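You operate a simulated robot arm through the tools that you are given. There is no shell and no other tool. Be economical: measure what you need, move in short steps, check, and stop when the job is done.

Carry out the task below with a simulated two-armed robot. There is one attempt and no reset: what you move stays moved.

JOB
Pick up the bottle from the back of the sample bench with one hand, pass it to the other hand and put it on the cover of the left conveyor. Set down upright: bottle.

The check looks at the end state, three seconds after you hand in, the way a careful person would. Anything else that was tipped, shoved, dropped, spilled or broken makes it a failure. Lids that push on must go on centred and level and be pressed home; caps that screw on are set level and turned clockwise until they are tight.

ROBOT AND FRAMES
Two 7-joint arms with two-finger parallel grippers on one trunk, on a base that drives. Base frame: it is fixed to the floor where the robot stands at the start and does not move with it; the origin is under the middle of the robot, x ahead of it, y to its left, z up; the surface under the hand at the start is at about z = 800. Readings come in mm, rad, newtons and seconds.
The left shoulder is at the start at [48, 101, 1085], the right one opposite. With the tool pointing down near the work surface each hand reaches from about 240 to 540 mm from the robot's upright axis, wherever it stands, measured 20 degrees to its own side. Places, roughly: cover of the left conveyor (24x72 cm) [2900, 2260, 360]. Payload 2.4 kg a hand.
The TCP of each hand is the grasp point between the finger pads, 24 mm short of the fingertips. In the tool frame z runs along the fingers and y along their closing line. The gripper opens to 68 mm. The fingers are 17 mm wide and 10 mm thick; the gripper's body (40 by 70 mm) begins 41 mm behind the TCP.
Orientation is told as [roll, pitch, yaw] about the base's x, y, z axes, in that order, counted from this pose: with the fingers straight down and closing along the base's y, the tool's x points along the base's -x, its y along +y and its z along -z.

CONTROLS
- The arms move only by the tool servo_tool. It takes "left_rows", "right_rows" or both (then of equal length, played together; a hand with none holds still); each is a list of rows, each a list of 7 numbers: the shift along the base's x, y, z in mm, then the turn, a rotation vector about the base's x, y, z in rad, then the gripper command, from -1 (shut) to 1 (fully open), values between in proportion. In form: [[x, y, z, ax, ay, az, grip], ...]. A call has 1 to 8 rows; each row shifts and turns the commanded pose from where the row before left it. Rows are played at 5 a second. More than 50 mm and 0.15 rad between two rows, or a gripper value outside its range, and nothing of the call is played. A pose out of reach is approached as far as the arm can. The call stops where the force on the tool passes 40 N (or 10 N more than at its start, if that is more) or the arm is blocked; 0.2 s more then pass. Each finger travels about 72 mm/s and halts on what it meets, pressing with about 32 N; the grip force reading is that of the motor and also rises with nothing between the fingers. The clock runs only during rows and for 0.2 s after the last one: add rows that do not move to give the fingers time. The reply holds the time, the measured pose of the TCP, the force on the tool along the base axes, the opening and the grip force, in the units named above and with some noise, with the torque about the TCP (base axes, N m) and any sound that the robot's microphone picked up.
- Cameras (640 x 400 px; columns grow to the right, rows downward): "scene" is now at [137, -5.2, 1242.8]; the picture's right is [-0.07, -1.00, 0.00], its down [-0.57, 0.04, -0.82] and it looks along [0.82, -0.06, -0.57] (base axes); focal length 262 px, centre (320, 200). "left" rides on the left gripper at [84, -11, -75] in its tool frame; the picture's right is [0.13, 0.99, 0.00], its down [-0.60, 0.08, -0.79] and it looks along [-0.79, 0.10, 0.61] (tool axes); focal length 251 px, centre (320, 200). "right" rides on the right gripper at [84, 11, -75] in its tool frame; the picture's right is [-0.13, 0.99, 0.00], its down [-0.60, -0.08, -0.79] and it looks along [-0.79, -0.10, 0.61] (tool axes); focal length 251 px, centre (320, 200). There is no depth. A picture from a camera that has moved, and an enlarged one, comes with that camera's place and axes in the base frame and with its lens.
- camera(camera): a new picture of that camera. It takes no simulated time.
- slide_trunk(by): slides the trunk up (or, below 0, down) by that many mm; the arms and the scene camera ride with it, the base frame stays. It gives what a move gives, with no picture.
- roll_base(legs): drives the robot by 1 to 6 legs, each [ahead, left, turn to the left] in mm, mm and rad, along the robot's own axes; the way and the turn of a leg run together, so that a leg with both is an arc; at most 1500 mm and 3.142 rad a leg. The arms and the cameras ride along, it lands a little off, and it stops where it bumps. It gives what a move gives.
- turn_head(pan, tilt): turns the head with the scene camera to pan (to the left, within 1.501 rad either way) and tilt (down, from -0.506 to 1.204), counted from straight ahead of the robot. It gives what a move gives.
- inspect(camera, box): a new picture of the part [left, top, right, bottom] of that camera's present view, enlarged. It takes no simulated time.
- sign_off(): hands the job in; it is judged then, once.

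Work in short steps. Places have to be worked out from the pictures, the camera data and where the tool is seen: move nearer, look again, correct. Check each grasp and each placing, and mend what went wrong. You have 120 turns and 108 pictures in all, those below and enlarged ones among them. Open the grippers and draw the arms clear of the work before you hand the job in, unless the task says otherwise; then end with one line.

The tools are called after "Call:" by a JSON object that holds its "method" and its "body". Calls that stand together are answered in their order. servo_tool: Moves the arms, as the interface text tells. Its arguments: {"type":"object","properties":{"left_rows":{"type":"array","items":{"type":"array","items":{"type":"number"}}},"right_rows":{"type":"array","items":{"type":"array","items":{"type":"number"}}}},"required":[]} The other tools are called the same way: slide_trunk (by) slides the trunk up or down; roll_base (legs) drives the base; turn_head (pan, tilt) turns the head that bears the scene camera; camera (camera) takes a picture; inspect (camera, box) takes an enlarged picture of a part of a camera's view; sign_off () hands the job in.

At the start:

```text
time: 0.0
left_eef_pos: [379.0, 109.5, 1088.2]
left_tool_rot: [-0.001, 0.0, 0.003]
left_ft_force: [0.4, 1.0, 0.3]
left_torque: [0.0, 0.01, -0.03]
left_finger_gap: 68.1
left_grip_force: 0.1
right_eef_pos: [387.0, -216.4, 1030.6]
right_tool_rot: [-0.001, 0.0, -0.001]
right_ft_force: [-0.2, 0.4, 0.9]
right_torque: [-0.01, -0.03, 0.03]
right_finger_gap: 68.1
right_grip_force: 0.1
trunk travel left (down, up): [-300.0, 550.0]
robot x, y, heading: [2.5, 2.1, 0.003]
head pan, tilt: [-0.07, 0.606]
```

scene: 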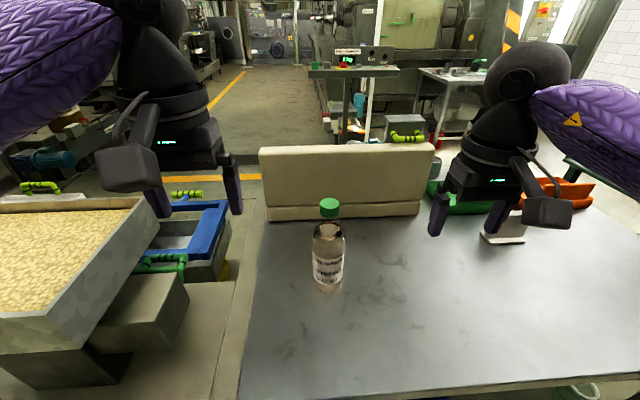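
right: 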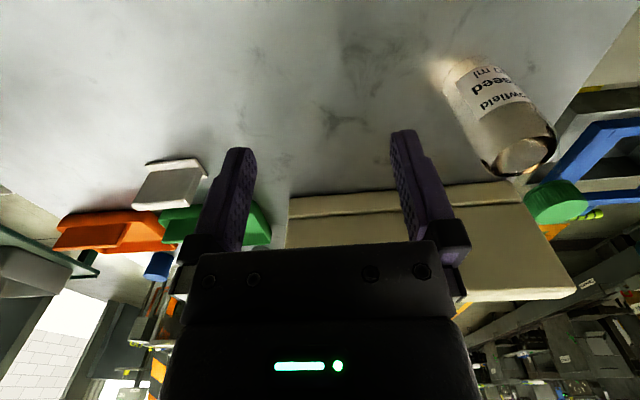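
left: 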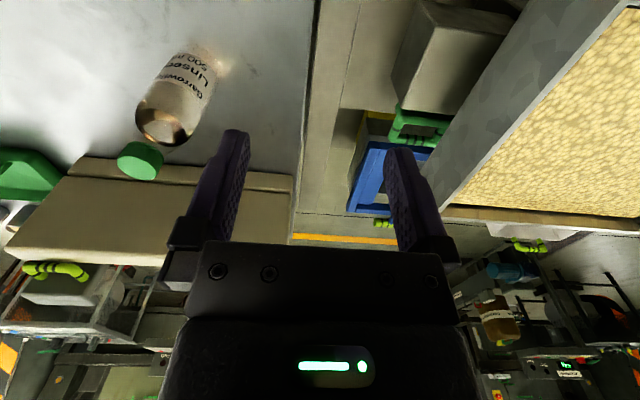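

The bottle stands at about [490, -45] on the bench ahead. I'll enlarge it to measure it and look around to the left toward the conveyor.

Call:
{"method": "inspect", "body": {"camera": "scene", "box": [260, 180, 400, 310]}}

Call:
{"method": "turn_head", "body": {"pan": 0.7, "tilt": 0.3}}

Call:
{"method": "camera", "body": {"camera": "scene"}}

```text
3.08 times, centred on (330, 245) of scene
camera zoom: at [137.0, -5.2, 1242.8], right [-0.07, -1.0, 0.0], down [-0.57, 0.04, -0.82], along [0.82, -0.06, -0.57], focal length 805 px, centre (289, 62)
```

zoom: 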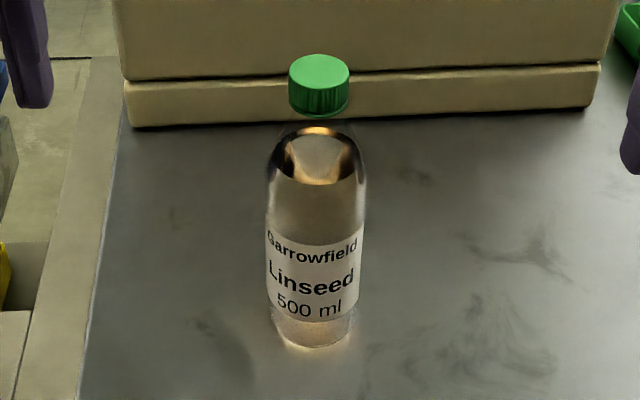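

```text
time: 1.1
left_eef_pos: [377.7, 109.1, 1087.4]
left_tool_rot: [-0.001, -0.001, 0.001]
left_ft_force: [0.2, 0.1, 0.1]
left_torque: [0.03, 0.04, 0.0]
left_finger_gap: 68.2
left_grip_force: 0.2
right_eef_pos: [387.8, -214.5, 1031.5]
right_tool_rot: [0.001, 0.001, -0.001]
right_ft_force: [0.2, -0.2, -0.4]
right_torque: [0.0, -0.01, -0.04]
right_finger_gap: 68.1
right_grip_force: 0.1
trunk travel left (down, up): [-300.0, 550.0]
robot x, y, heading: [1.3, -0.4, -0.0]
head pan, tilt: [0.7, 0.3]
```

```text
103 pictures are left
camera scene: at [120.5, 61.1, 1270.8], right [0.64, -0.77, 0.0], down [-0.23, -0.19, -0.96], along [0.73, 0.61, -0.3], focal length 262 px, centre (320, 200)
```

scene: 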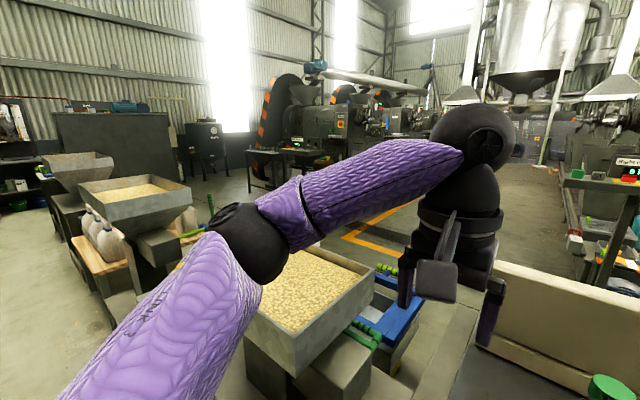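

The bottle is about 59 mm across and 196 mm tall, with a 33 mm green cap, and its axis is near [482, -47]. My plan is for the right hand to grip the body from the side (tilted 25°, yawed 40°) and the left hand to take the cap from above. First I'll yaw the right hand.

Call:
{"method": "servo_tool", "body": {"right_rows": [[0, 15, 0, 0, 0, 0.14, 1], [0, 15, 0, 0, 0, 0.14, 1], [0, 15, 0, 0, 0, 0.14, 1], [0, 15, 0, 0, 0, 0.14, 1], [0, 15, 0, 0, 0, 0.138, 1]]}}

Call:
{"method": "servo_tool", "body": {"right_rows": [[0, 0, 0, 0.0912, -0.1086, 0, 1], [0, 0, 0, 0.0912, -0.1086, 0, 1], [0, 0, 0, 0.0912, -0.1086, 0, 1], [0, 0, 0, 0.0912, -0.1086, 0, 1], [0, 0, 0, 0.0912, -0.1086, 0, 1], [0, 0, 0, 0.0912, -0.1086, 0, 1], [0, 0, 0, 0.0912, -0.1086, 0, 1], [0, 0, 0, 0.0912, -0.1086, 0, 1]]}}

Call:
{"method": "turn_head", "body": {"pan": -0.07, "tilt": 0.7}}

Call:
{"method": "camera", "body": {"camera": "scene"}}

Call:
{"method": "camera", "body": {"camera": "right"}}

```text
time: 2.3
left_eef_pos: [378.0, 108.8, 1086.5]
left_tool_rot: [-0.001, 0.0, 0.002]
left_ft_force: [-0.1, 0.1, 0.6]
left_torque: [0.04, -0.01, -0.01]
left_finger_gap: 68.0
left_grip_force: 0.0
right_eef_pos: [388.7, -139.5, 1029.9]
right_tool_rot: [-0.001, -0.001, 0.699]
right_ft_force: [-0.1, 0.0, 0.0]
right_torque: [-0.02, 0.02, 0.02]
right_finger_gap: 68.1
right_grip_force: 0.0
trunk travel left (down, up): [-300.0, 550.0]
robot x, y, heading: [0.1, -0.4, 0.002]
head pan, tilt: [0.7, 0.3]
```

```text
time: 4.1
left_eef_pos: [377.5, 108.6, 1088.4]
left_tool_rot: [-0.002, 0.0, 0.002]
left_ft_force: [0.5, 1.2, -0.4]
left_torque: [-0.01, 0.02, 0.01]
left_finger_gap: 68.0
left_grip_force: 0.1
right_eef_pos: [387.1, -140.6, 1030.2]
right_tool_rot: [0.006, -1.134, 0.695]
right_ft_force: [-0.5, -0.4, 0.8]
right_torque: [0.02, 0.01, -0.02]
right_finger_gap: 68.0
right_grip_force: 0.1
trunk travel left (down, up): [-300.0, 550.0]
robot x, y, heading: [1.2, -2.4, 0.005]
head pan, tilt: [0.7, 0.3]
```

```text
time: 5.2
left_eef_pos: [378.4, 110.0, 1086.9]
left_tool_rot: [-0.002, 0.001, 0.002]
left_ft_force: [0.0, -0.5, 0.9]
left_torque: [0.05, -0.02, -0.02]
left_finger_gap: 68.2
left_grip_force: 0.0
right_eef_pos: [386.7, -139.5, 1029.8]
right_tool_rot: [0.005, -1.133, 0.693]
right_ft_force: [0.0, 0.0, 0.3]
right_torque: [0.03, -0.01, 0.01]
right_finger_gap: 68.0
right_grip_force: 0.0
trunk travel left (down, up): [-300.0, 550.0]
robot x, y, heading: [-0.7, -6.1, 0.001]
head pan, tilt: [-0.07, 0.7]
```

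```text
102 pictures are left
camera scene: at [133.7, -4.8, 1234.7], right [-0.07, -1.0, 0.0], down [-0.64, 0.04, -0.77], along [0.76, -0.05, -0.64], focal length 262 px, centre (320, 200)
```

scene: 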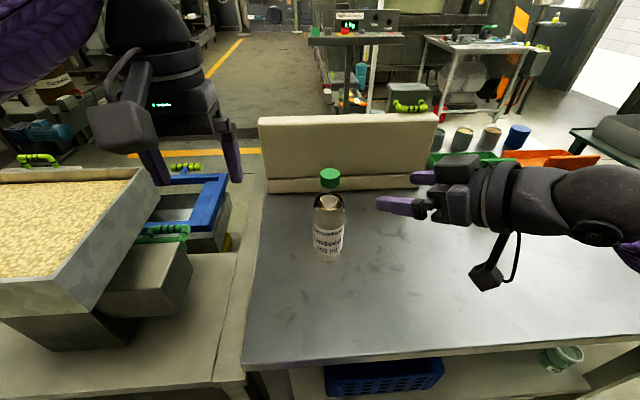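

```text
101 pictures are left
camera right: at [299.8, -199.4, 986.0], right [-0.6, 0.79, 0.12], down [-0.3, -0.36, 0.88], along [0.74, 0.49, 0.45], focal length 251 px, centre (320, 200)
```

right: 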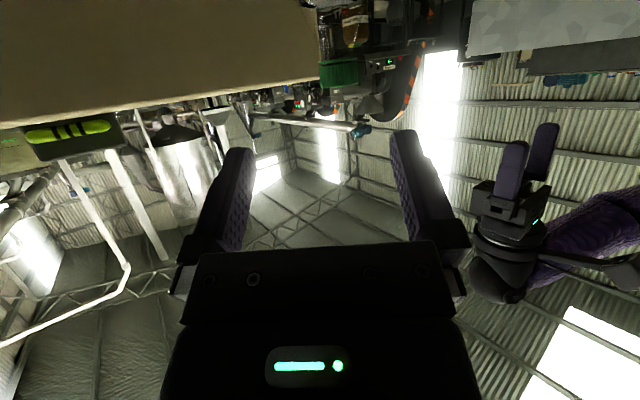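

Combining both views puts the cap axis near [482, -43] with its top around z 998. I'll lower the right hand to grip height and line it up 95 mm short of the bottle.

Call:
{"method": "servo_tool", "body": {"right_rows": [[0, 0, -41, 0, 0, 0, 1], [0, 0, -41, 0, 0, 0, 1], [0, 0, -40, 0, 0, 0, 1], [16, 30, 0, 0, 0, 0, 1], [0, 0, 0, 0, 0, 0, 1]]}}

Call:
{"method": "camera", "body": {"camera": "right"}}

Call:
{"method": "inspect", "body": {"camera": "scene", "box": [260, 140, 500, 290]}}

```text
time: 6.4
left_eef_pos: [378.6, 108.5, 1086.9]
left_tool_rot: [-0.001, 0.001, 0.001]
left_ft_force: [0.6, 0.8, 0.6]
left_torque: [-0.03, 0.0, 0.0]
left_finger_gap: 68.2
left_grip_force: 0.2
right_eef_pos: [403.0, -111.4, 908.4]
right_tool_rot: [0.007, -1.134, 0.692]
right_ft_force: [0.1, -0.7, -0.2]
right_torque: [0.01, 0.01, -0.02]
right_finger_gap: 68.2
right_grip_force: 0.1
trunk travel left (down, up): [-300.0, 550.0]
robot x, y, heading: [0.2, 1.8, -0.005]
head pan, tilt: [-0.07, 0.7]
```

```text
100 pictures are left
camera right: at [315.6, -171.4, 863.3], right [-0.6, 0.79, 0.12], down [-0.3, -0.36, 0.88], along [0.74, 0.49, 0.45], focal length 251 px, centre (320, 200)
```

right: 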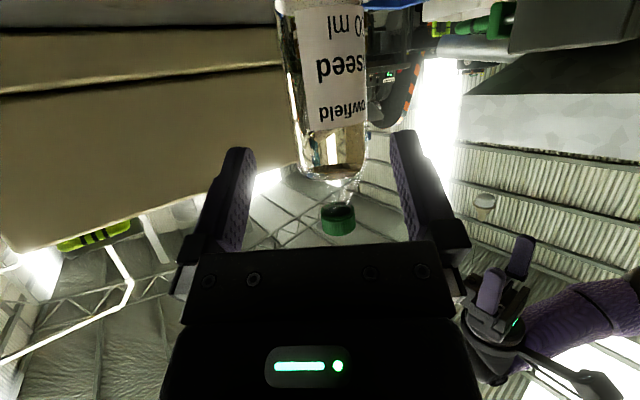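

```text
2.67 times, centred on (380, 215) of scene
camera zoom: at [133.8, -4.8, 1234.7], right [-0.07, -1.0, 0.0], down [-0.64, 0.04, -0.76], along [0.76, -0.05, -0.64], focal length 698 px, centre (160, 160)
```

zoom: 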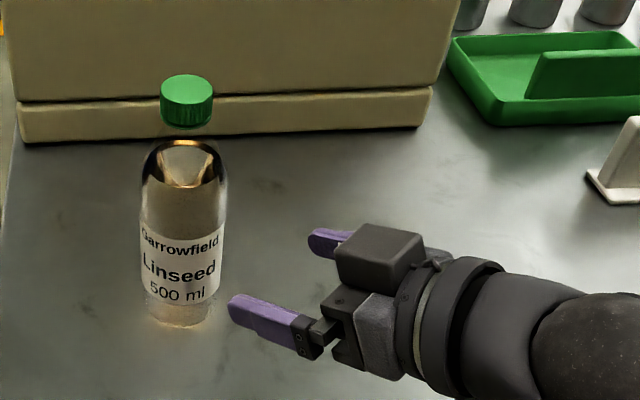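

The bottle axis sits about 3.5 mm left of the finger line and 104 mm ahead. I'll correct sideways, advance partway and look again.

Call:
{"method": "servo_tool", "body": {"right_rows": [[-2.2, 2.7, 0, 0, 0, 0, 1], [17, 14, 0, 0, 0, 0, 1], [17, 14, 0, 0, 0, 0, 1], [0, 0, 0, 0, 0, 0, 1]]}}

Call:
{"method": "camera", "body": {"camera": "right"}}

Call:
{"method": "inspect", "body": {"camera": "scene", "box": [280, 140, 440, 270]}}

```text
time: 7.4
left_eef_pos: [379.5, 108.8, 1086.0]
left_tool_rot: [-0.001, 0.001, 0.002]
left_ft_force: [-0.3, 0.0, -0.9]
left_torque: [0.02, 0.02, -0.01]
left_finger_gap: 68.1
left_grip_force: 0.1
right_eef_pos: [434.6, -79.1, 909.4]
right_tool_rot: [0.005, -1.135, 0.693]
right_ft_force: [0.3, -0.7, -0.4]
right_torque: [0.01, 0.02, -0.05]
right_finger_gap: 68.0
right_grip_force: 0.0
trunk travel left (down, up): [-300.0, 550.0]
robot x, y, heading: [2.8, -0.7, 0.0]
head pan, tilt: [-0.07, 0.7]
```

```text
98 pictures are left
camera right: at [347.0, -138.7, 863.7], right [-0.6, 0.79, 0.12], down [-0.3, -0.36, 0.88], along [0.74, 0.49, 0.45], focal length 251 px, centre (320, 200)
```

right: 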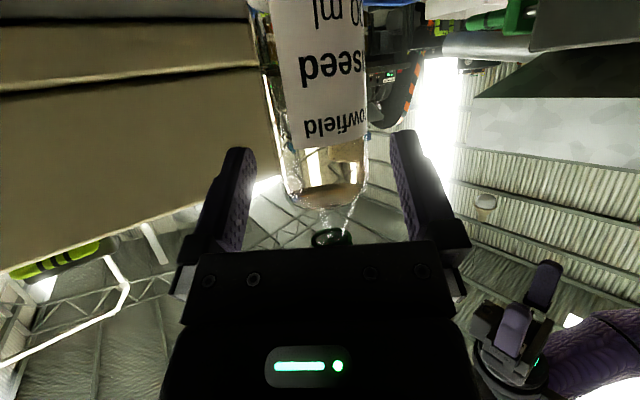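

```text
3.08 times, centred on (360, 205) of scene
camera zoom: at [133.8, -4.8, 1234.7], right [-0.07, -1.0, 0.0], down [-0.64, 0.04, -0.76], along [0.76, -0.05, -0.64], focal length 805 px, centre (197, 185)
```

zoom: 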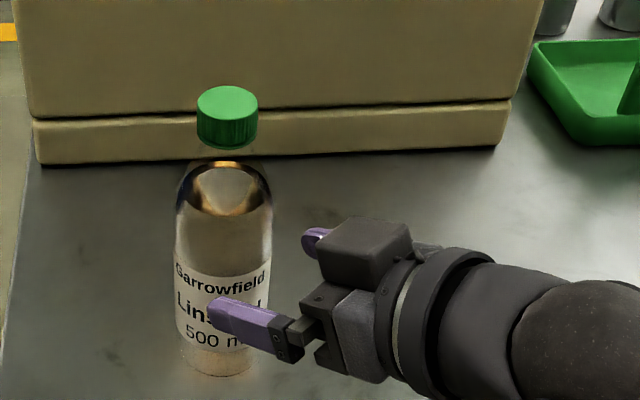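

The bottle is now centred between the fingers to within about 1 mm. I'll advance the remaining 55 mm.

Call:
{"method": "servo_tool", "body": {"right_rows": [[10.5, 8.8, 0, 0, 0, 0, 1], [10.5, 8.8, 0, 0, 0, 0, 1], [10.5, 8.8, 0, 0, 0, 0, 1], [10.5, 8.8, 0, 0, 0, 0, 1], [0, 0, 0, 0, 0, 0, 1]]}}

Call:
{"method": "camera", "body": {"camera": "right"}}

Call:
{"method": "inspect", "body": {"camera": "scene", "box": [280, 140, 440, 270]}}

```text
time: 8.6
left_eef_pos: [377.9, 109.7, 1086.8]
left_tool_rot: [0.0, 0.0, 0.002]
left_ft_force: [0.3, 0.1, -0.1]
left_torque: [0.01, 0.03, 0.02]
left_finger_gap: 68.0
left_grip_force: 0.0
right_eef_pos: [477.4, -43.7, 908.5]
right_tool_rot: [0.005, -1.136, 0.693]
right_ft_force: [-0.7, -1.3, 0.3]
right_torque: [-0.01, -0.01, 0.03]
right_finger_gap: 68.0
right_grip_force: 0.1
trunk travel left (down, up): [-300.0, 550.0]
robot x, y, heading: [3.4, -2.7, 0.003]
head pan, tilt: [-0.07, 0.7]
```

```text
96 pictures are left
camera right: at [389.8, -101.9, 863.6], right [-0.6, 0.79, 0.12], down [-0.3, -0.36, 0.88], along [0.74, 0.49, 0.45], focal length 251 px, centre (320, 200)
```

right: 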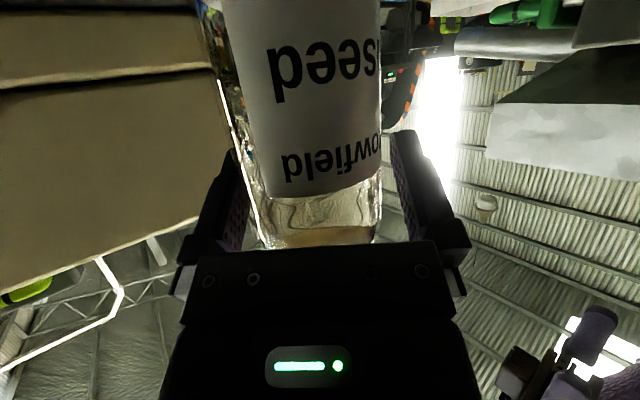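

```text
3.08 times, centred on (360, 205) of scene
camera zoom: at [133.8, -4.8, 1234.7], right [-0.07, -1.0, 0.0], down [-0.64, 0.04, -0.76], along [0.76, -0.05, -0.64], focal length 805 px, centre (197, 185)
```

zoom: 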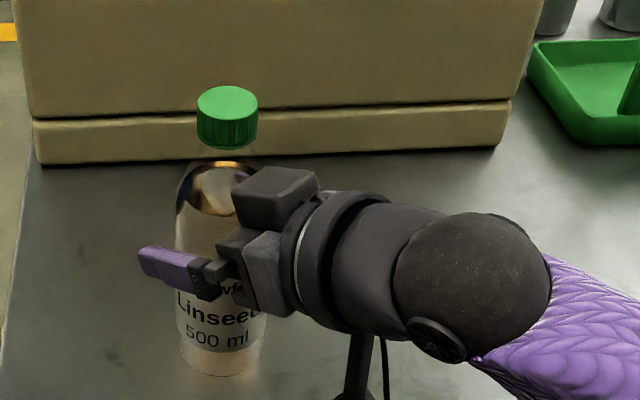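

The bottle stands unmoved between the fingers. Now I'll close the grip.

Call:
{"method": "servo_tool", "body": {"right_rows": [[0, 0, 0, 0, 0, 0, 0.6], [0, 0, 0, 0, 0, 0, 0.2], [0, 0, 0, 0, 0, 0, -1], [0, 0, 0, 0, 0, 0, -1]]}}

Call:
{"method": "servo_tool", "body": {"right_rows": [[0, 0, 15, 0, 0, 0, -1], [0, 0, 25, 0, 0, 0, -1], [0, 0, 40, 0, 0, 0, -1], [0, 0, 0, 0, 0, 0, -1]]}}

Call:
{"method": "camera", "body": {"camera": "scene"}}

```text
time: 9.6
left_eef_pos: [377.9, 107.9, 1087.5]
left_tool_rot: [0.001, -0.001, 0.003]
left_ft_force: [0.0, 0.7, -0.4]
left_torque: [0.02, 0.02, 0.01]
left_finger_gap: 67.8
left_grip_force: 0.0
right_eef_pos: [477.4, -42.9, 908.3]
right_tool_rot: [0.005, -1.133, 0.692]
right_ft_force: [2.7, -1.3, 3.4]
right_torque: [-0.05, -0.17, -0.05]
right_finger_gap: 59.1
right_grip_force: 31.7
trunk travel left (down, up): [-300.0, 550.0]
robot x, y, heading: [0.5, -0.2, 0.002]
head pan, tilt: [-0.07, 0.7]
```

```text
time: 10.6
left_eef_pos: [377.9, 109.4, 1086.7]
left_tool_rot: [0.0, -0.001, 0.001]
left_ft_force: [0.4, 0.9, 0.3]
left_torque: [0.02, -0.02, -0.02]
left_finger_gap: 67.8
left_grip_force: 0.0
right_eef_pos: [477.5, -44.9, 989.2]
right_tool_rot: [0.007, -1.133, 0.693]
right_ft_force: [-0.1, 0.2, -5.6]
right_torque: [-0.01, -0.01, -0.02]
right_finger_gap: 59.0
right_grip_force: 32.5
trunk travel left (down, up): [-300.0, 550.0]
robot x, y, heading: [0.3, -0.5, -0.004]
head pan, tilt: [-0.07, 0.7]
```

```text
94 pictures are left
camera scene: at [134.1, -4.8, 1234.6], right [-0.07, -1.0, 0.0], down [-0.64, 0.04, -0.76], along [0.76, -0.05, -0.64], focal length 262 px, centre (320, 200)
```

scene: 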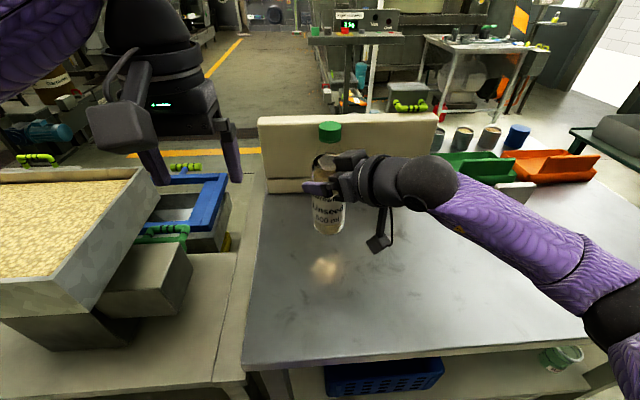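

The bottle is lifted and upright, weighing about 5.6 N. Next I'll lower it 30 mm and bring the left hand, yawed, to above the cap.

Call:
{"method": "servo_tool", "body": {"right_rows": [[0, 0, -15, 0, 0, 0, -1], [0, 0, -15, 0, 0, 0, -1], [0, 0, 0, 0, 0, 0, -1], [0, 0, 0, 0, 0, 0, -1], [0, 0, 0, 0, 0, 0, -1], [0, 0, 0, 0, 0, 0, -1]], "left_rows": [[0, 0, 25, 0, 0, -0.15, 1], [0, 0, 25, 0, 0, -0.15, 1], [20, -20, 20, 0, 0, -0.15, 1], [20, -25, 0, 0, 0, -0.15, 1], [20, -25, 0, 0, 0, 0, 1], [0, 0, 0, 0, 0, 0, 1]]}}

Call:
{"method": "camera", "body": {"camera": "left"}}

Call:
{"method": "camera", "body": {"camera": "scene"}}

```text
time: 11.7
left_eef_pos: [424.1, 61.2, 1157.4]
left_tool_rot: [-0.003, -0.014, -0.565]
left_ft_force: [0.2, 1.1, -0.1]
left_torque: [-0.03, -0.06, 0.0]
left_finger_gap: 68.2
left_grip_force: 0.1
left hand out of reach, approached as far as the arm can: row 5
right_eef_pos: [475.4, -44.1, 959.1]
right_tool_rot: [0.007, -1.133, 0.692]
right_ft_force: [0.2, 0.4, -5.2]
right_torque: [0.01, 0.0, -0.02]
right_finger_gap: 59.3
right_grip_force: 32.2
trunk travel left (down, up): [-300.0, 550.0]
robot x, y, heading: [-2.5, -2.1, -0.0]
head pan, tilt: [-0.07, 0.7]
stopped in row 5 (left hand): the force on the tool passed its limit at 126 N (the readings are from after the stop); the commanded pose is now the measured one
```

```text
93 pictures are left
camera left: at [344.2, 98.1, 1231.5], right [0.42, 0.91, -0.01], down [0.55, -0.25, 0.8], along [0.72, -0.34, -0.6], focal length 251 px, centre (320, 200)
```

left: 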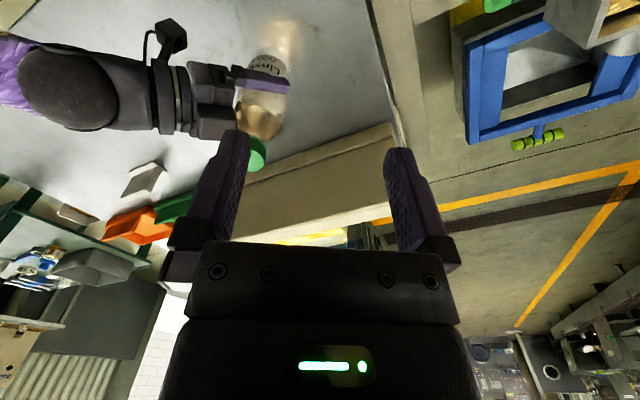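

```text
92 pictures are left
camera scene: at [134.0, -4.6, 1234.6], right [-0.07, -1.0, 0.0], down [-0.64, 0.04, -0.76], along [0.76, -0.05, -0.64], focal length 262 px, centre (320, 200)
```

scene: 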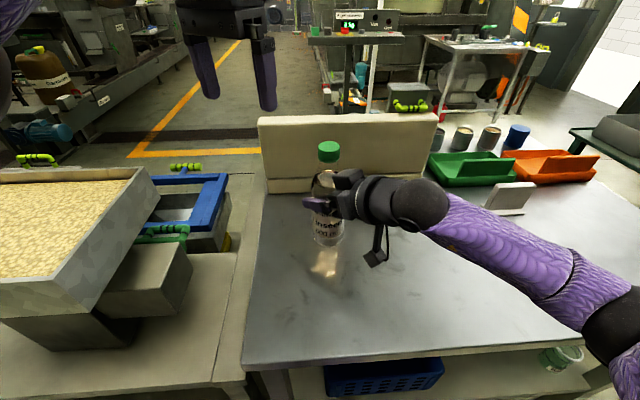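

The left arm ran out of reach that high up. I'll bring the bottle lower and closer (bottom about 15 mm above the bench) and ease the left hand back down.

Call:
{"method": "servo_tool", "body": {"right_rows": [[-15, 13, -11, 0, 0, 0, -1], [-15, 13, -11, 0, 0, 0, -1], [-15, 13, -12, 0, 0, 0, -1], [0, 0, 0, 0, 0, 0, -1]], "left_rows": [[-10, 12, -20, 0, 0, 0, 1], [-10, 12, -20, 0, 0, 0, 1], [-10, 12, -10, 0, 0, 0, 1], [0, 0, 0, 0, 0, 0, 1]]}}

Call:
{"method": "camera", "body": {"camera": "left"}}

Call:
{"method": "camera", "body": {"camera": "scene"}}

```text
time: 12.7
left_eef_pos: [393.8, 96.0, 1107.1]
left_tool_rot: [-0.003, -0.013, -0.566]
left_ft_force: [-0.8, 0.9, -0.9]
left_torque: [-0.01, -0.01, -0.02]
left_finger_gap: 67.9
left_grip_force: 0.0
right_eef_pos: [430.9, -5.3, 927.4]
right_tool_rot: [0.005, -1.134, 0.692]
right_ft_force: [-0.3, 0.8, -5.3]
right_torque: [-0.01, 0.03, -0.01]
right_finger_gap: 58.5
right_grip_force: 32.0
trunk travel left (down, up): [-300.0, 550.0]
robot x, y, heading: [-1.4, 1.1, 0.0]
head pan, tilt: [-0.07, 0.7]
```

```text
91 pictures are left
camera left: at [314.1, 133.5, 1182.5], right [0.42, 0.91, -0.01], down [0.55, -0.25, 0.8], along [0.72, -0.34, -0.6], focal length 251 px, centre (320, 200)
```

left: 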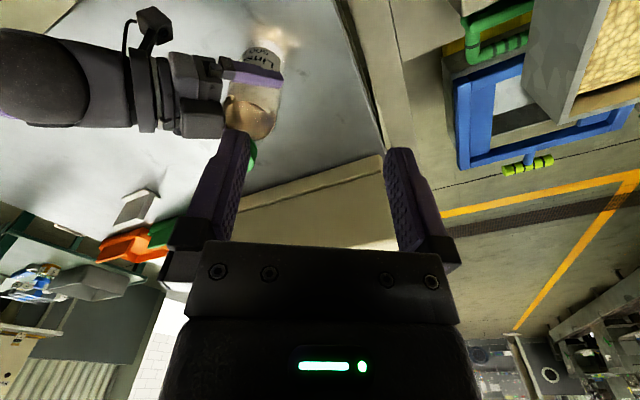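

```text
90 pictures are left
camera scene: at [134.1, -4.7, 1234.6], right [-0.07, -1.0, 0.0], down [-0.64, 0.04, -0.76], along [0.76, -0.05, -0.64], focal length 262 px, centre (320, 200)
```

scene: 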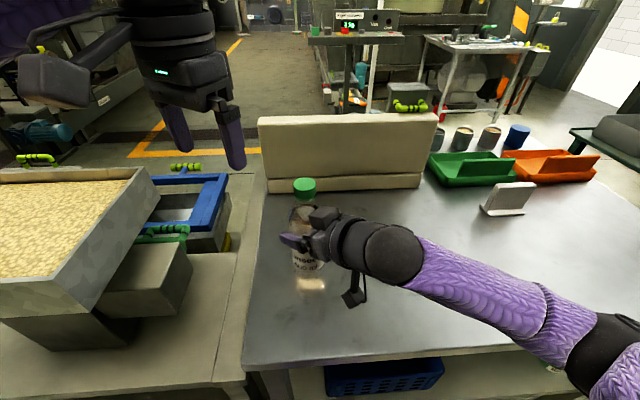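

The cap top is now at about [435, -3, 1016]. I'll move the left hand over it with its tips about 25 mm above the cap.

Call:
{"method": "servo_tool", "body": {"left_rows": [[0, -10, -40, 0, 0, 0, 1], [14, -30, 0, 0, 0, 0, 1], [14, -30, 0, 0, 0, 0, 1], [13, -29, 0, 0, 0, 0, 1], [0, 0, 0, 0, 0, 0, 1]]}}

Call:
{"method": "camera", "body": {"camera": "left"}}

Call:
{"method": "camera", "body": {"camera": "scene"}}

```text
time: 13.9
left_eef_pos: [435.0, -2.3, 1068.1]
left_tool_rot: [-0.003, -0.01, -0.564]
left_ft_force: [0.2, -0.3, -0.5]
left_torque: [0.01, 0.0, -0.01]
left_finger_gap: 68.4
left_grip_force: 0.0
right_eef_pos: [430.3, -5.2, 927.2]
right_tool_rot: [0.008, -1.135, 0.693]
right_ft_force: [0.9, -0.4, -4.4]
right_torque: [0.01, 0.0, 0.0]
right_finger_gap: 58.7
right_grip_force: 31.8
trunk travel left (down, up): [-300.0, 550.0]
robot x, y, heading: [-0.0, 0.2, -0.002]
head pan, tilt: [-0.07, 0.7]
```

```text
89 pictures are left
camera left: at [355.7, 35.3, 1141.5], right [0.42, 0.91, -0.01], down [0.55, -0.25, 0.8], along [0.72, -0.34, -0.6], focal length 251 px, centre (320, 200)
```

left: 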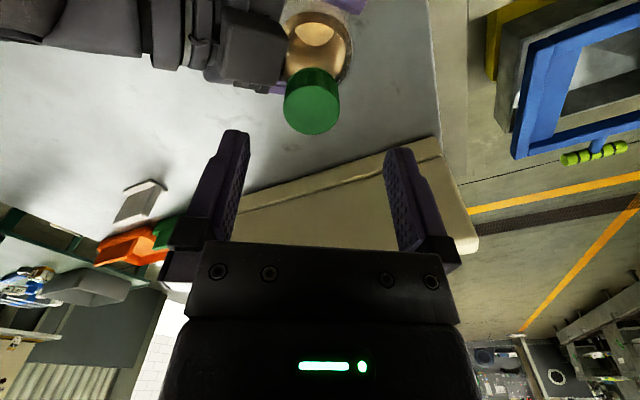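

```text
88 pictures are left
camera scene: at [134.2, -5.1, 1234.6], right [-0.07, -1.0, 0.0], down [-0.64, 0.04, -0.76], along [0.76, -0.05, -0.64], focal length 262 px, centre (320, 200)
```

scene: 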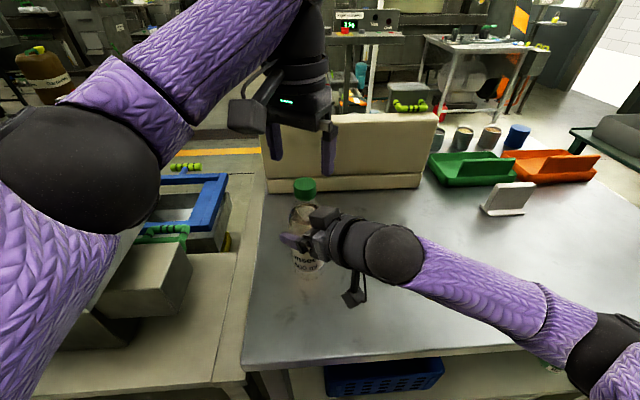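

I'll enlarge the cap in the left view to pin its centre.

Call:
{"method": "inspect", "body": {"camera": "left", "box": [240, 10, 400, 150]}}

Call:
{"method": "inspect", "body": {"camera": "scene", "box": [230, 80, 390, 280]}}

```text
2.86 times, centred on (320, 80) of left
camera zoom: at [355.7, 35.3, 1141.5], right [0.42, 0.91, -0.01], down [0.55, -0.25, 0.8], along [0.72, -0.34, -0.6], focal length 718 px, centre (320, 543)
```

zoom: 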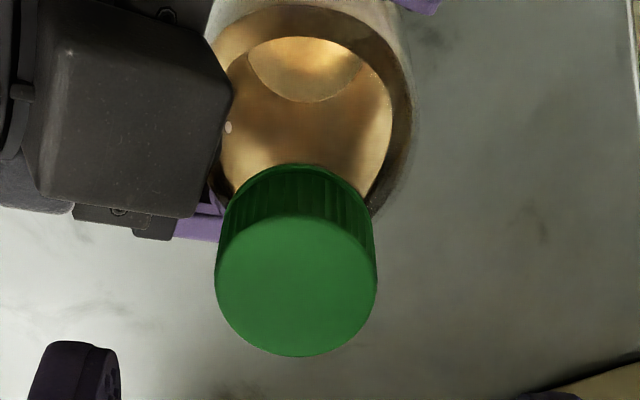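

```text
2.00 times, centred on (310, 180) of scene
camera zoom: at [134.2, -5.1, 1234.6], right [-0.07, -1.0, 0.0], down [-0.64, 0.04, -0.76], along [0.76, -0.05, -0.64], focal length 523 px, centre (340, 240)
```

zoom: 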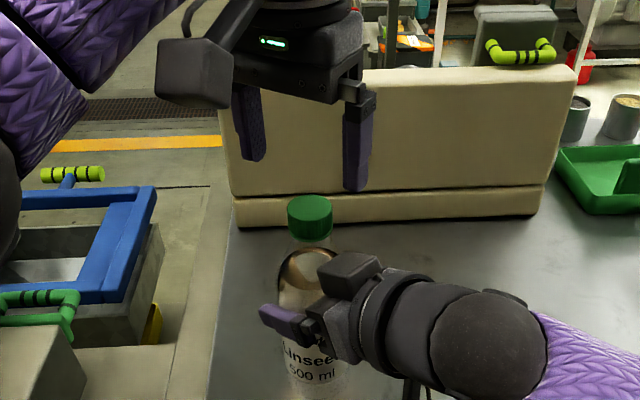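

The cap centre is about [430, -4] with its top near 1017. To keep the left fingertips away from the right gripper's housing, I'll turn the left hand back to yaw ≈ 0.04, narrow the gap to about 48 mm and correct its position before going down.

Call:
{"method": "servo_tool", "body": {"left_rows": [[-2, -1, 0, 0, 0, 0.15, 0.7], [-2, -1, 0, 0, 0, 0.15, 0.41], [-1, 0, 0, 0, 0, 0.15, 0.41], [0, 0, 0, 0, 0, 0.15, 0.41], [0, 0, 0, 0, 0, 0, 0.41]]}}

Call:
{"method": "camera", "body": {"camera": "left"}}

Call:
{"method": "inspect", "body": {"camera": "scene", "box": [230, 80, 390, 280]}}

```text
time: 15.1
left_eef_pos: [429.3, -5.0, 1066.7]
left_tool_rot: [-0.004, -0.011, 0.036]
left_ft_force: [0.5, 0.1, -0.2]
left_torque: [0.02, -0.01, -0.01]
left_finger_gap: 47.7
left_grip_force: 0.0
right_eef_pos: [430.5, -4.5, 926.3]
right_tool_rot: [0.006, -1.135, 0.694]
right_ft_force: [0.0, 0.0, -4.5]
right_torque: [0.0, 0.01, -0.01]
right_finger_gap: 59.0
right_grip_force: 31.4
trunk travel left (down, up): [-300.0, 550.0]
robot x, y, heading: [-2.5, -3.6, -0.002]
head pan, tilt: [-0.07, 0.7]
```

```text
85 pictures are left
camera left: at [343.0, -17.6, 1141.0], right [-0.16, 0.99, -0.01], down [0.59, 0.1, 0.8], along [0.79, 0.13, -0.6], focal length 251 px, centre (320, 200)
```

left: 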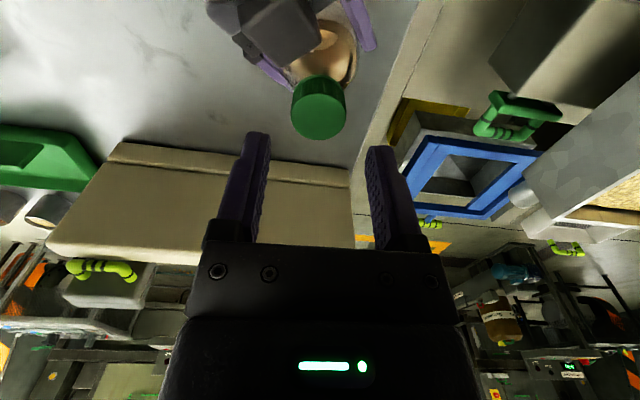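

```text
2.00 times, centred on (310, 180) of scene
camera zoom: at [134.1, -4.9, 1234.6], right [-0.07, -1.0, 0.0], down [-0.64, 0.04, -0.76], along [0.76, -0.05, -0.64], focal length 523 px, centre (340, 240)
```

zoom: 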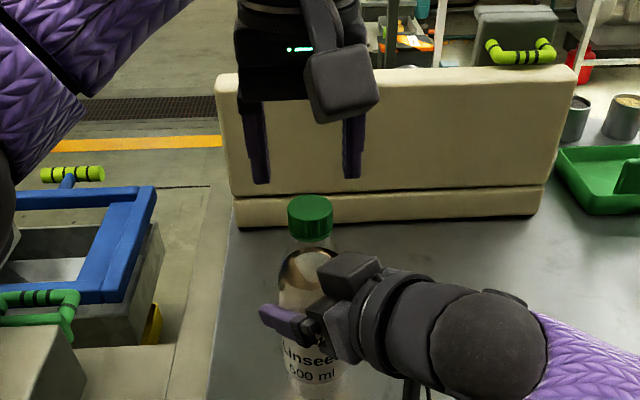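

The cap is well centred under the left fingers. I'll descend 43 mm in small steps.

Call:
{"method": "servo_tool", "body": {"left_rows": [[-1, 0.5, -12, 0, 0, 0, 0.41], [0, 0, -12, 0, 0, 0, 0.41], [0, 0, -10, 0, 0, 0, 0.41], [0, 0, -9, 0, 0, 0, 0.41], [0, 0, 0, 0, 0, 0, 0.41]]}}

Call:
{"method": "camera", "body": {"camera": "left"}}

Call:
{"method": "inspect", "body": {"camera": "scene", "box": [230, 80, 390, 280]}}

```text
time: 16.3
left_eef_pos: [426.3, -3.6, 1023.3]
left_tool_rot: [-0.004, -0.01, 0.033]
left_ft_force: [0.0, 0.4, -0.2]
left_torque: [0.0, -0.01, 0.02]
left_finger_gap: 47.9
left_grip_force: 0.1
right_eef_pos: [430.6, -5.2, 927.0]
right_tool_rot: [0.005, -1.135, 0.693]
right_ft_force: [-0.2, 0.1, -4.7]
right_torque: [0.01, 0.01, 0.04]
right_finger_gap: 58.6
right_grip_force: 32.0
trunk travel left (down, up): [-300.0, 550.0]
robot x, y, heading: [-0.3, 2.6, -0.002]
head pan, tilt: [-0.07, 0.7]
```

```text
83 pictures are left
camera left: at [341.1, -15.8, 1098.6], right [-0.16, 0.99, -0.01], down [0.59, 0.1, 0.8], along [0.79, 0.13, -0.6], focal length 251 px, centre (320, 200)
```

left: 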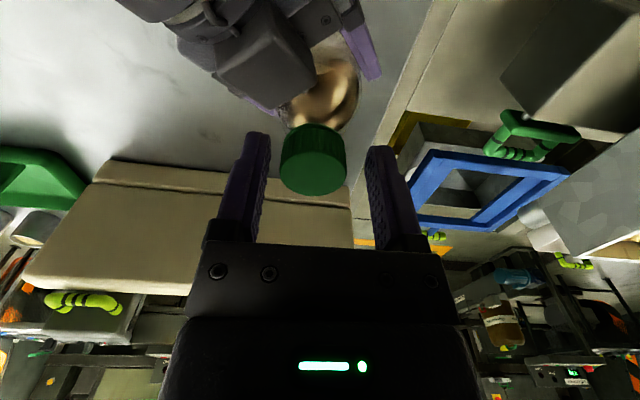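

```text
2.00 times, centred on (310, 180) of scene
camera zoom: at [134.1, -4.9, 1234.6], right [-0.07, -1.0, 0.0], down [-0.64, 0.04, -0.76], along [0.76, -0.05, -0.64], focal length 523 px, centre (340, 240)
```

zoom: 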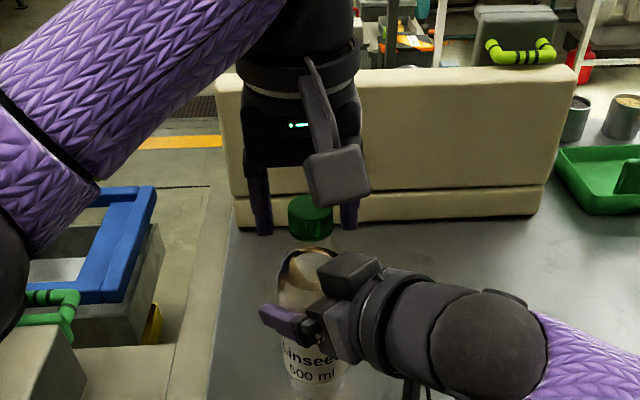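

The fingertips bracket the cap about 17 mm below its top, so I'll close the left hand on it.

Call:
{"method": "servo_tool", "body": {"left_rows": [[0, 0, 0, 0, 0, 0, 0.1], [0, 0, 0, 0, 0, 0, -0.2], [0, 0, 0, 0, 0, 0, -1], [0, 0, 0, 0, 0, 0, -1]]}}

Call:
{"method": "camera", "body": {"camera": "left"}}

```text
time: 17.3
left_eef_pos: [426.5, -3.3, 1025.2]
left_tool_rot: [-0.005, -0.013, 0.03]
left_ft_force: [2.5, -21.5, 0.8]
left_torque: [-0.84, 0.18, -0.11]
left_finger_gap: 31.0
left_grip_force: 32.0
right_eef_pos: [430.3, -4.6, 926.7]
right_tool_rot: [0.006, -1.135, 0.694]
right_ft_force: [-2.5, 21.3, -5.3]
right_torque: [-1.35, -0.39, 0.07]
right_finger_gap: 58.8
right_grip_force: 31.8
trunk travel left (down, up): [-300.0, 550.0]
robot x, y, heading: [0.4, 1.7, -0.001]
head pan, tilt: [-0.07, 0.7]
```

```text
81 pictures are left
camera left: at [341.0, -16.2, 1098.8], right [-0.16, 0.99, -0.01], down [0.59, 0.1, 0.8], along [0.79, 0.12, -0.6], focal length 251 px, centre (320, 200)
```

left: 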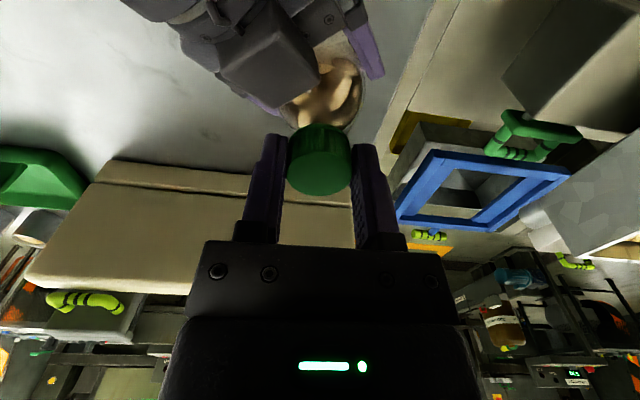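

The cap is gripped (31 mm gap) but there is about 21 N of side load in y. I'll nudge the left hand 1.5 mm toward -y and see if it relaxes.

Call:
{"method": "servo_tool", "body": {"left_rows": [[0, -0.8, 0, 0, 0, 0, -1], [0, -0.7, 0, 0, 0, 0, -1], [0, 0, 0, 0, 0, 0, -1]]}}

```text
time: 18.1
left_eef_pos: [427.1, -3.7, 1024.6]
left_tool_rot: [-0.001, -0.011, 0.036]
left_ft_force: [7.8, -6.9, -0.3]
left_torque: [-0.38, -0.08, -0.16]
left_finger_gap: 30.8
left_grip_force: 31.9
right_eef_pos: [431.8, -5.3, 926.4]
right_tool_rot: [0.005, -1.135, 0.694]
right_ft_force: [-7.8, 6.3, -0.1]
right_torque: [-0.28, -0.74, 0.16]
right_finger_gap: 59.0
right_grip_force: 32.1
trunk travel left (down, up): [-300.0, 550.0]
robot x, y, heading: [-0.6, 2.8, -0.003]
head pan, tilt: [-0.07, 0.7]
```

The load dropped to about 7 N. One more small correction, then I'll open the right hand while the left holds.

Call:
{"method": "servo_tool", "body": {"left_rows": [[0.5, -0.6, 0, 0, 0, 0, -1], [0, 0, 0, 0, 0, 0, -1], [0, 0, 0, 0, 0, 0, -1], [0, 0, 0, 0, 0, 0, -1], [0, 0, 0, 0, 0, 0, -1]], "right_rows": [[0, 0, 0, 0, 0, 0, -1], [0, 0, 0, 0, 0, 0, -1], [0, 0, 0, 0, 0, 0, 1], [0, 0, 0, 0, 0, 0, 1], [0, 0, 0, 0, 0, 0, 1]]}}

Call:
{"method": "camera", "body": {"camera": "right"}}

Call:
{"method": "inspect", "body": {"camera": "scene", "box": [230, 80, 390, 280]}}

```text
time: 19.3
left_eef_pos: [427.1, -7.1, 1024.9]
left_tool_rot: [-0.004, -0.011, 0.032]
left_ft_force: [-0.4, -0.2, 0.0]
left_torque: [0.04, -0.01, 0.03]
left_finger_gap: 31.0
left_grip_force: 32.4
right_eef_pos: [431.2, -4.8, 925.4]
right_tool_rot: [0.006, -1.135, 0.692]
right_ft_force: [-1.0, 0.9, -0.7]
right_torque: [0.0, -0.01, 0.01]
right_finger_gap: 68.1
right_grip_force: 0.1
trunk travel left (down, up): [-300.0, 550.0]
robot x, y, heading: [2.7, 1.0, 0.001]
head pan, tilt: [-0.07, 0.7]
```

```text
80 pictures are left
camera right: at [342.9, -64.4, 881.9], right [-0.6, 0.79, 0.12], down [-0.3, -0.36, 0.88], along [0.74, 0.49, 0.45], focal length 251 px, centre (320, 200)
```

right: 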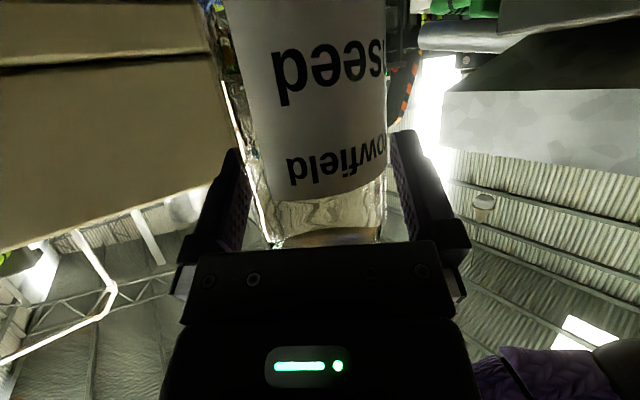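

```text
2.00 times, centred on (310, 180) of scene
camera zoom: at [134.1, -4.9, 1234.6], right [-0.07, -1.0, 0.0], down [-0.64, 0.04, -0.76], along [0.76, -0.05, -0.64], focal length 523 px, centre (340, 240)
```

zoom: 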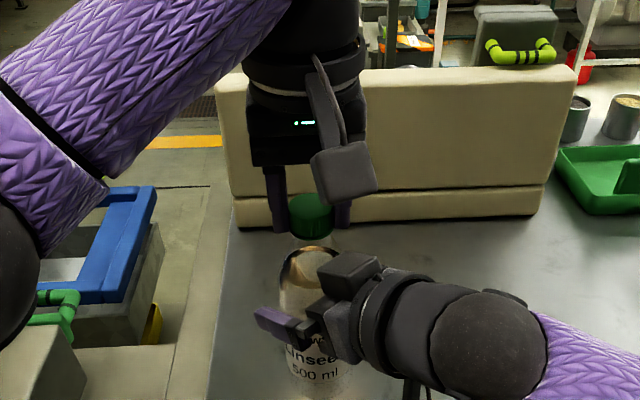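

The bottle hasn't dropped relative to the right hand, but the left hand doesn't show the weight yet. I'll take another reading and look at the bottle's foot.

Call:
{"method": "servo_tool", "body": {"left_rows": [[0, 0, 0, 0, 0, 0, -1], [0, 0, 0, 0, 0, 0, -1]]}}

Call:
{"method": "inspect", "body": {"camera": "scene", "box": [270, 160, 360, 290]}}

Call:
{"method": "inspect", "body": {"camera": "left", "box": [240, 60, 400, 220]}}

```text
time: 19.9
left_eef_pos: [426.2, -6.2, 1025.3]
left_tool_rot: [-0.006, -0.01, 0.032]
left_ft_force: [0.2, -0.9, -0.1]
left_torque: [0.02, 0.03, -0.01]
left_finger_gap: 31.1
left_grip_force: 32.1
right_eef_pos: [431.8, -5.6, 927.4]
right_tool_rot: [0.005, -1.134, 0.694]
right_ft_force: [0.1, 0.4, 0.2]
right_torque: [0.01, 0.01, -0.02]
right_finger_gap: 68.1
right_grip_force: 0.1
trunk travel left (down, up): [-300.0, 550.0]
robot x, y, heading: [-1.5, 2.3, 0.001]
head pan, tilt: [-0.07, 0.7]
```

```text
3.08 times, centred on (315, 225) of scene
camera zoom: at [134.1, -4.9, 1234.6], right [-0.07, -1.0, 0.0], down [-0.64, 0.04, -0.76], along [0.76, -0.05, -0.64], focal length 805 px, centre (335, 123)
```

zoom: 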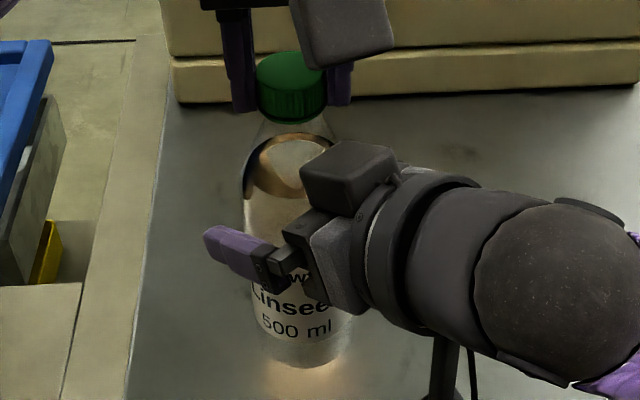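

```text
2.50 times, centred on (320, 140) of left
camera zoom: at [342.1, -18.9, 1099.4], right [-0.16, 0.99, -0.01], down [0.59, 0.1, 0.8], along [0.79, 0.13, -0.6], focal length 629 px, centre (320, 350)
```

zoom: 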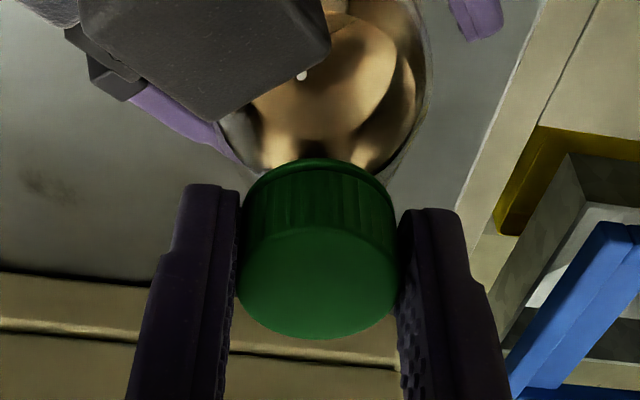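

The picture says the cap is gripped, but neither hand feels the weight. I'll test by lifting the left hand 8 mm and comparing.

Call:
{"method": "servo_tool", "body": {"left_rows": [[0, 0, 4, 0, 0, 0, -1], [0, 0, 4, 0, 0, 0, -1], [0, 0, 0, 0, 0, 0, -1]]}}

Call:
{"method": "inspect", "body": {"camera": "scene", "box": [270, 160, 360, 290]}}

Call:
{"method": "inspect", "body": {"camera": "left", "box": [240, 60, 400, 220]}}

Call:
{"method": "camera", "body": {"camera": "right"}}

```text
time: 20.7
left_eef_pos: [427.4, -5.3, 1032.8]
left_tool_rot: [-0.003, -0.013, 0.033]
left_ft_force: [3.4, 3.5, -11.7]
left_torque: [0.25, -0.31, -0.03]
left_finger_gap: 30.9
left_grip_force: 32.3
right_eef_pos: [429.8, -5.6, 927.1]
right_tool_rot: [0.005, -1.135, 0.694]
right_ft_force: [-4.1, -2.5, 6.3]
right_torque: [0.07, -0.08, -0.03]
right_finger_gap: 67.9
right_grip_force: 0.0
trunk travel left (down, up): [-300.0, 550.0]
robot x, y, heading: [-3.8, -1.4, 0.001]
head pan, tilt: [-0.07, 0.7]
```

```text
3.08 times, centred on (315, 225) of scene
camera zoom: at [134.1, -4.9, 1234.6], right [-0.07, -1.0, 0.0], down [-0.64, 0.04, -0.76], along [0.76, -0.05, -0.64], focal length 805 px, centre (335, 123)
```

zoom: 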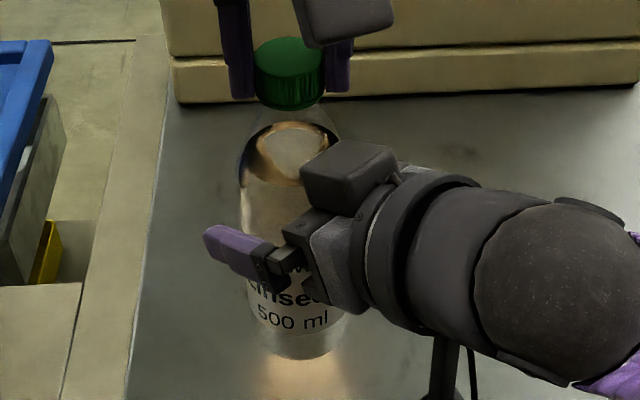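

```text
2.50 times, centred on (320, 140) of left
camera zoom: at [342.3, -18.6, 1107.3], right [-0.16, 0.99, 0.0], down [0.59, 0.1, 0.8], along [0.79, 0.13, -0.6], focal length 629 px, centre (320, 350)
```

zoom: 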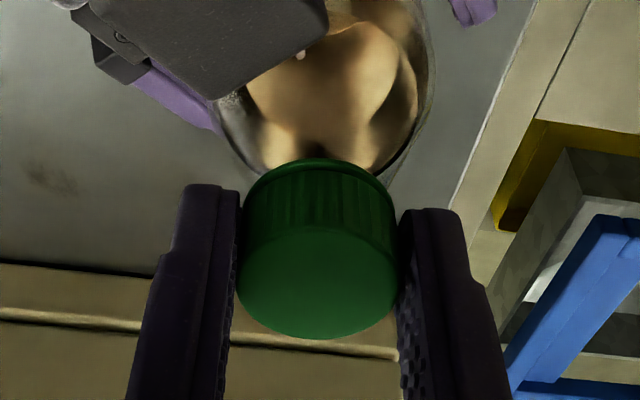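

```text
74 pictures are left
camera right: at [343.0, -64.4, 882.1], right [-0.6, 0.79, 0.12], down [-0.3, -0.36, 0.88], along [0.74, 0.49, 0.46], focal length 251 px, centre (320, 200)
```

right: 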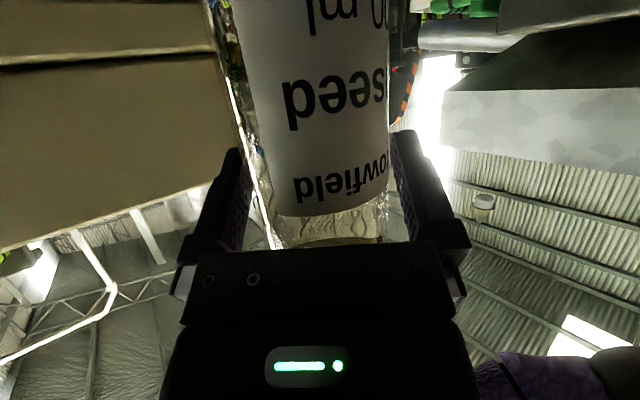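

The bottle lifts with the left hand; it was only rubbing the right gripper's palm. I'll withdraw the right hand straight back along its fingers.

Call:
{"method": "servo_tool", "body": {"right_rows": [[-5, -4.2, 0, 0, 0, 0, 1], [-12, -10, 0, 0, 0, 0, 1], [-15, -12.5, 0, 0, 0, 0, 1], [-20, -16.6, 0, 0, 0, 0, 1], [-25, -20.8, 0, 0, 0, 0, 1], [-15, -25, 0, 0, 0, 0, 1], [0, -30, 0, 0, 0, 0, 1]]}}

Call:
{"method": "camera", "body": {"camera": "scene"}}

Call:
{"method": "camera", "body": {"camera": "right"}}

```text
time: 22.3
left_eef_pos: [427.0, -5.5, 1032.8]
left_tool_rot: [-0.003, -0.012, 0.032]
left_ft_force: [0.0, 0.4, -4.9]
left_torque: [0.02, -0.01, 0.01]
left_finger_gap: 30.8
left_grip_force: 31.7
right_eef_pos: [339.5, -122.3, 927.3]
right_tool_rot: [0.006, -1.133, 0.694]
right_ft_force: [0.3, 0.2, -0.3]
right_torque: [0.0, 0.01, 0.04]
right_finger_gap: 68.2
right_grip_force: 0.0
trunk travel left (down, up): [-300.0, 550.0]
robot x, y, heading: [-2.9, -4.5, 0.0]
head pan, tilt: [-0.07, 0.7]
```

```text
73 pictures are left
camera scene: at [134.0, -5.0, 1234.6], right [-0.07, -1.0, 0.0], down [-0.64, 0.04, -0.76], along [0.76, -0.05, -0.64], focal length 262 px, centre (320, 200)
```

scene: 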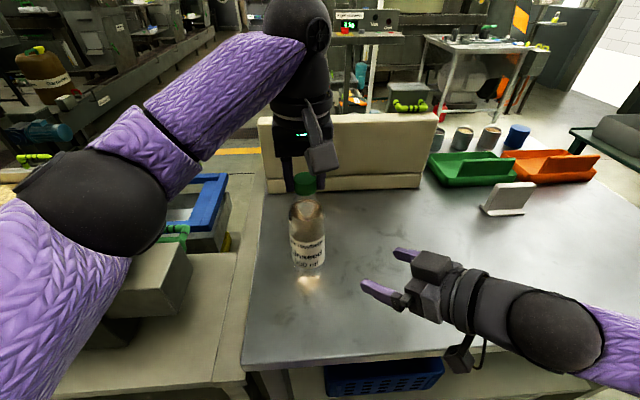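

```text
72 pictures are left
camera right: at [251.4, -181.5, 881.3], right [-0.6, 0.79, 0.12], down [-0.3, -0.36, 0.88], along [0.74, 0.49, 0.45], focal length 251 px, centre (320, 200)
```

right: 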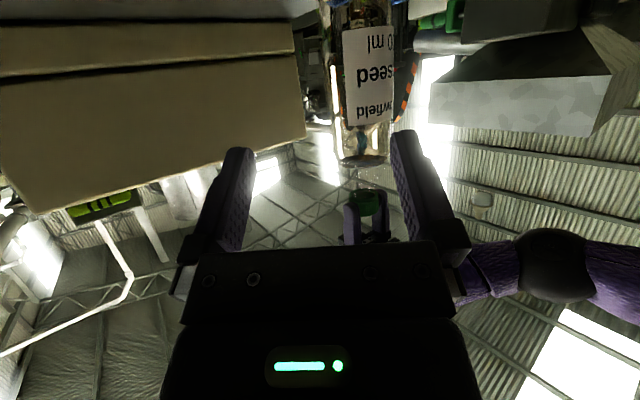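

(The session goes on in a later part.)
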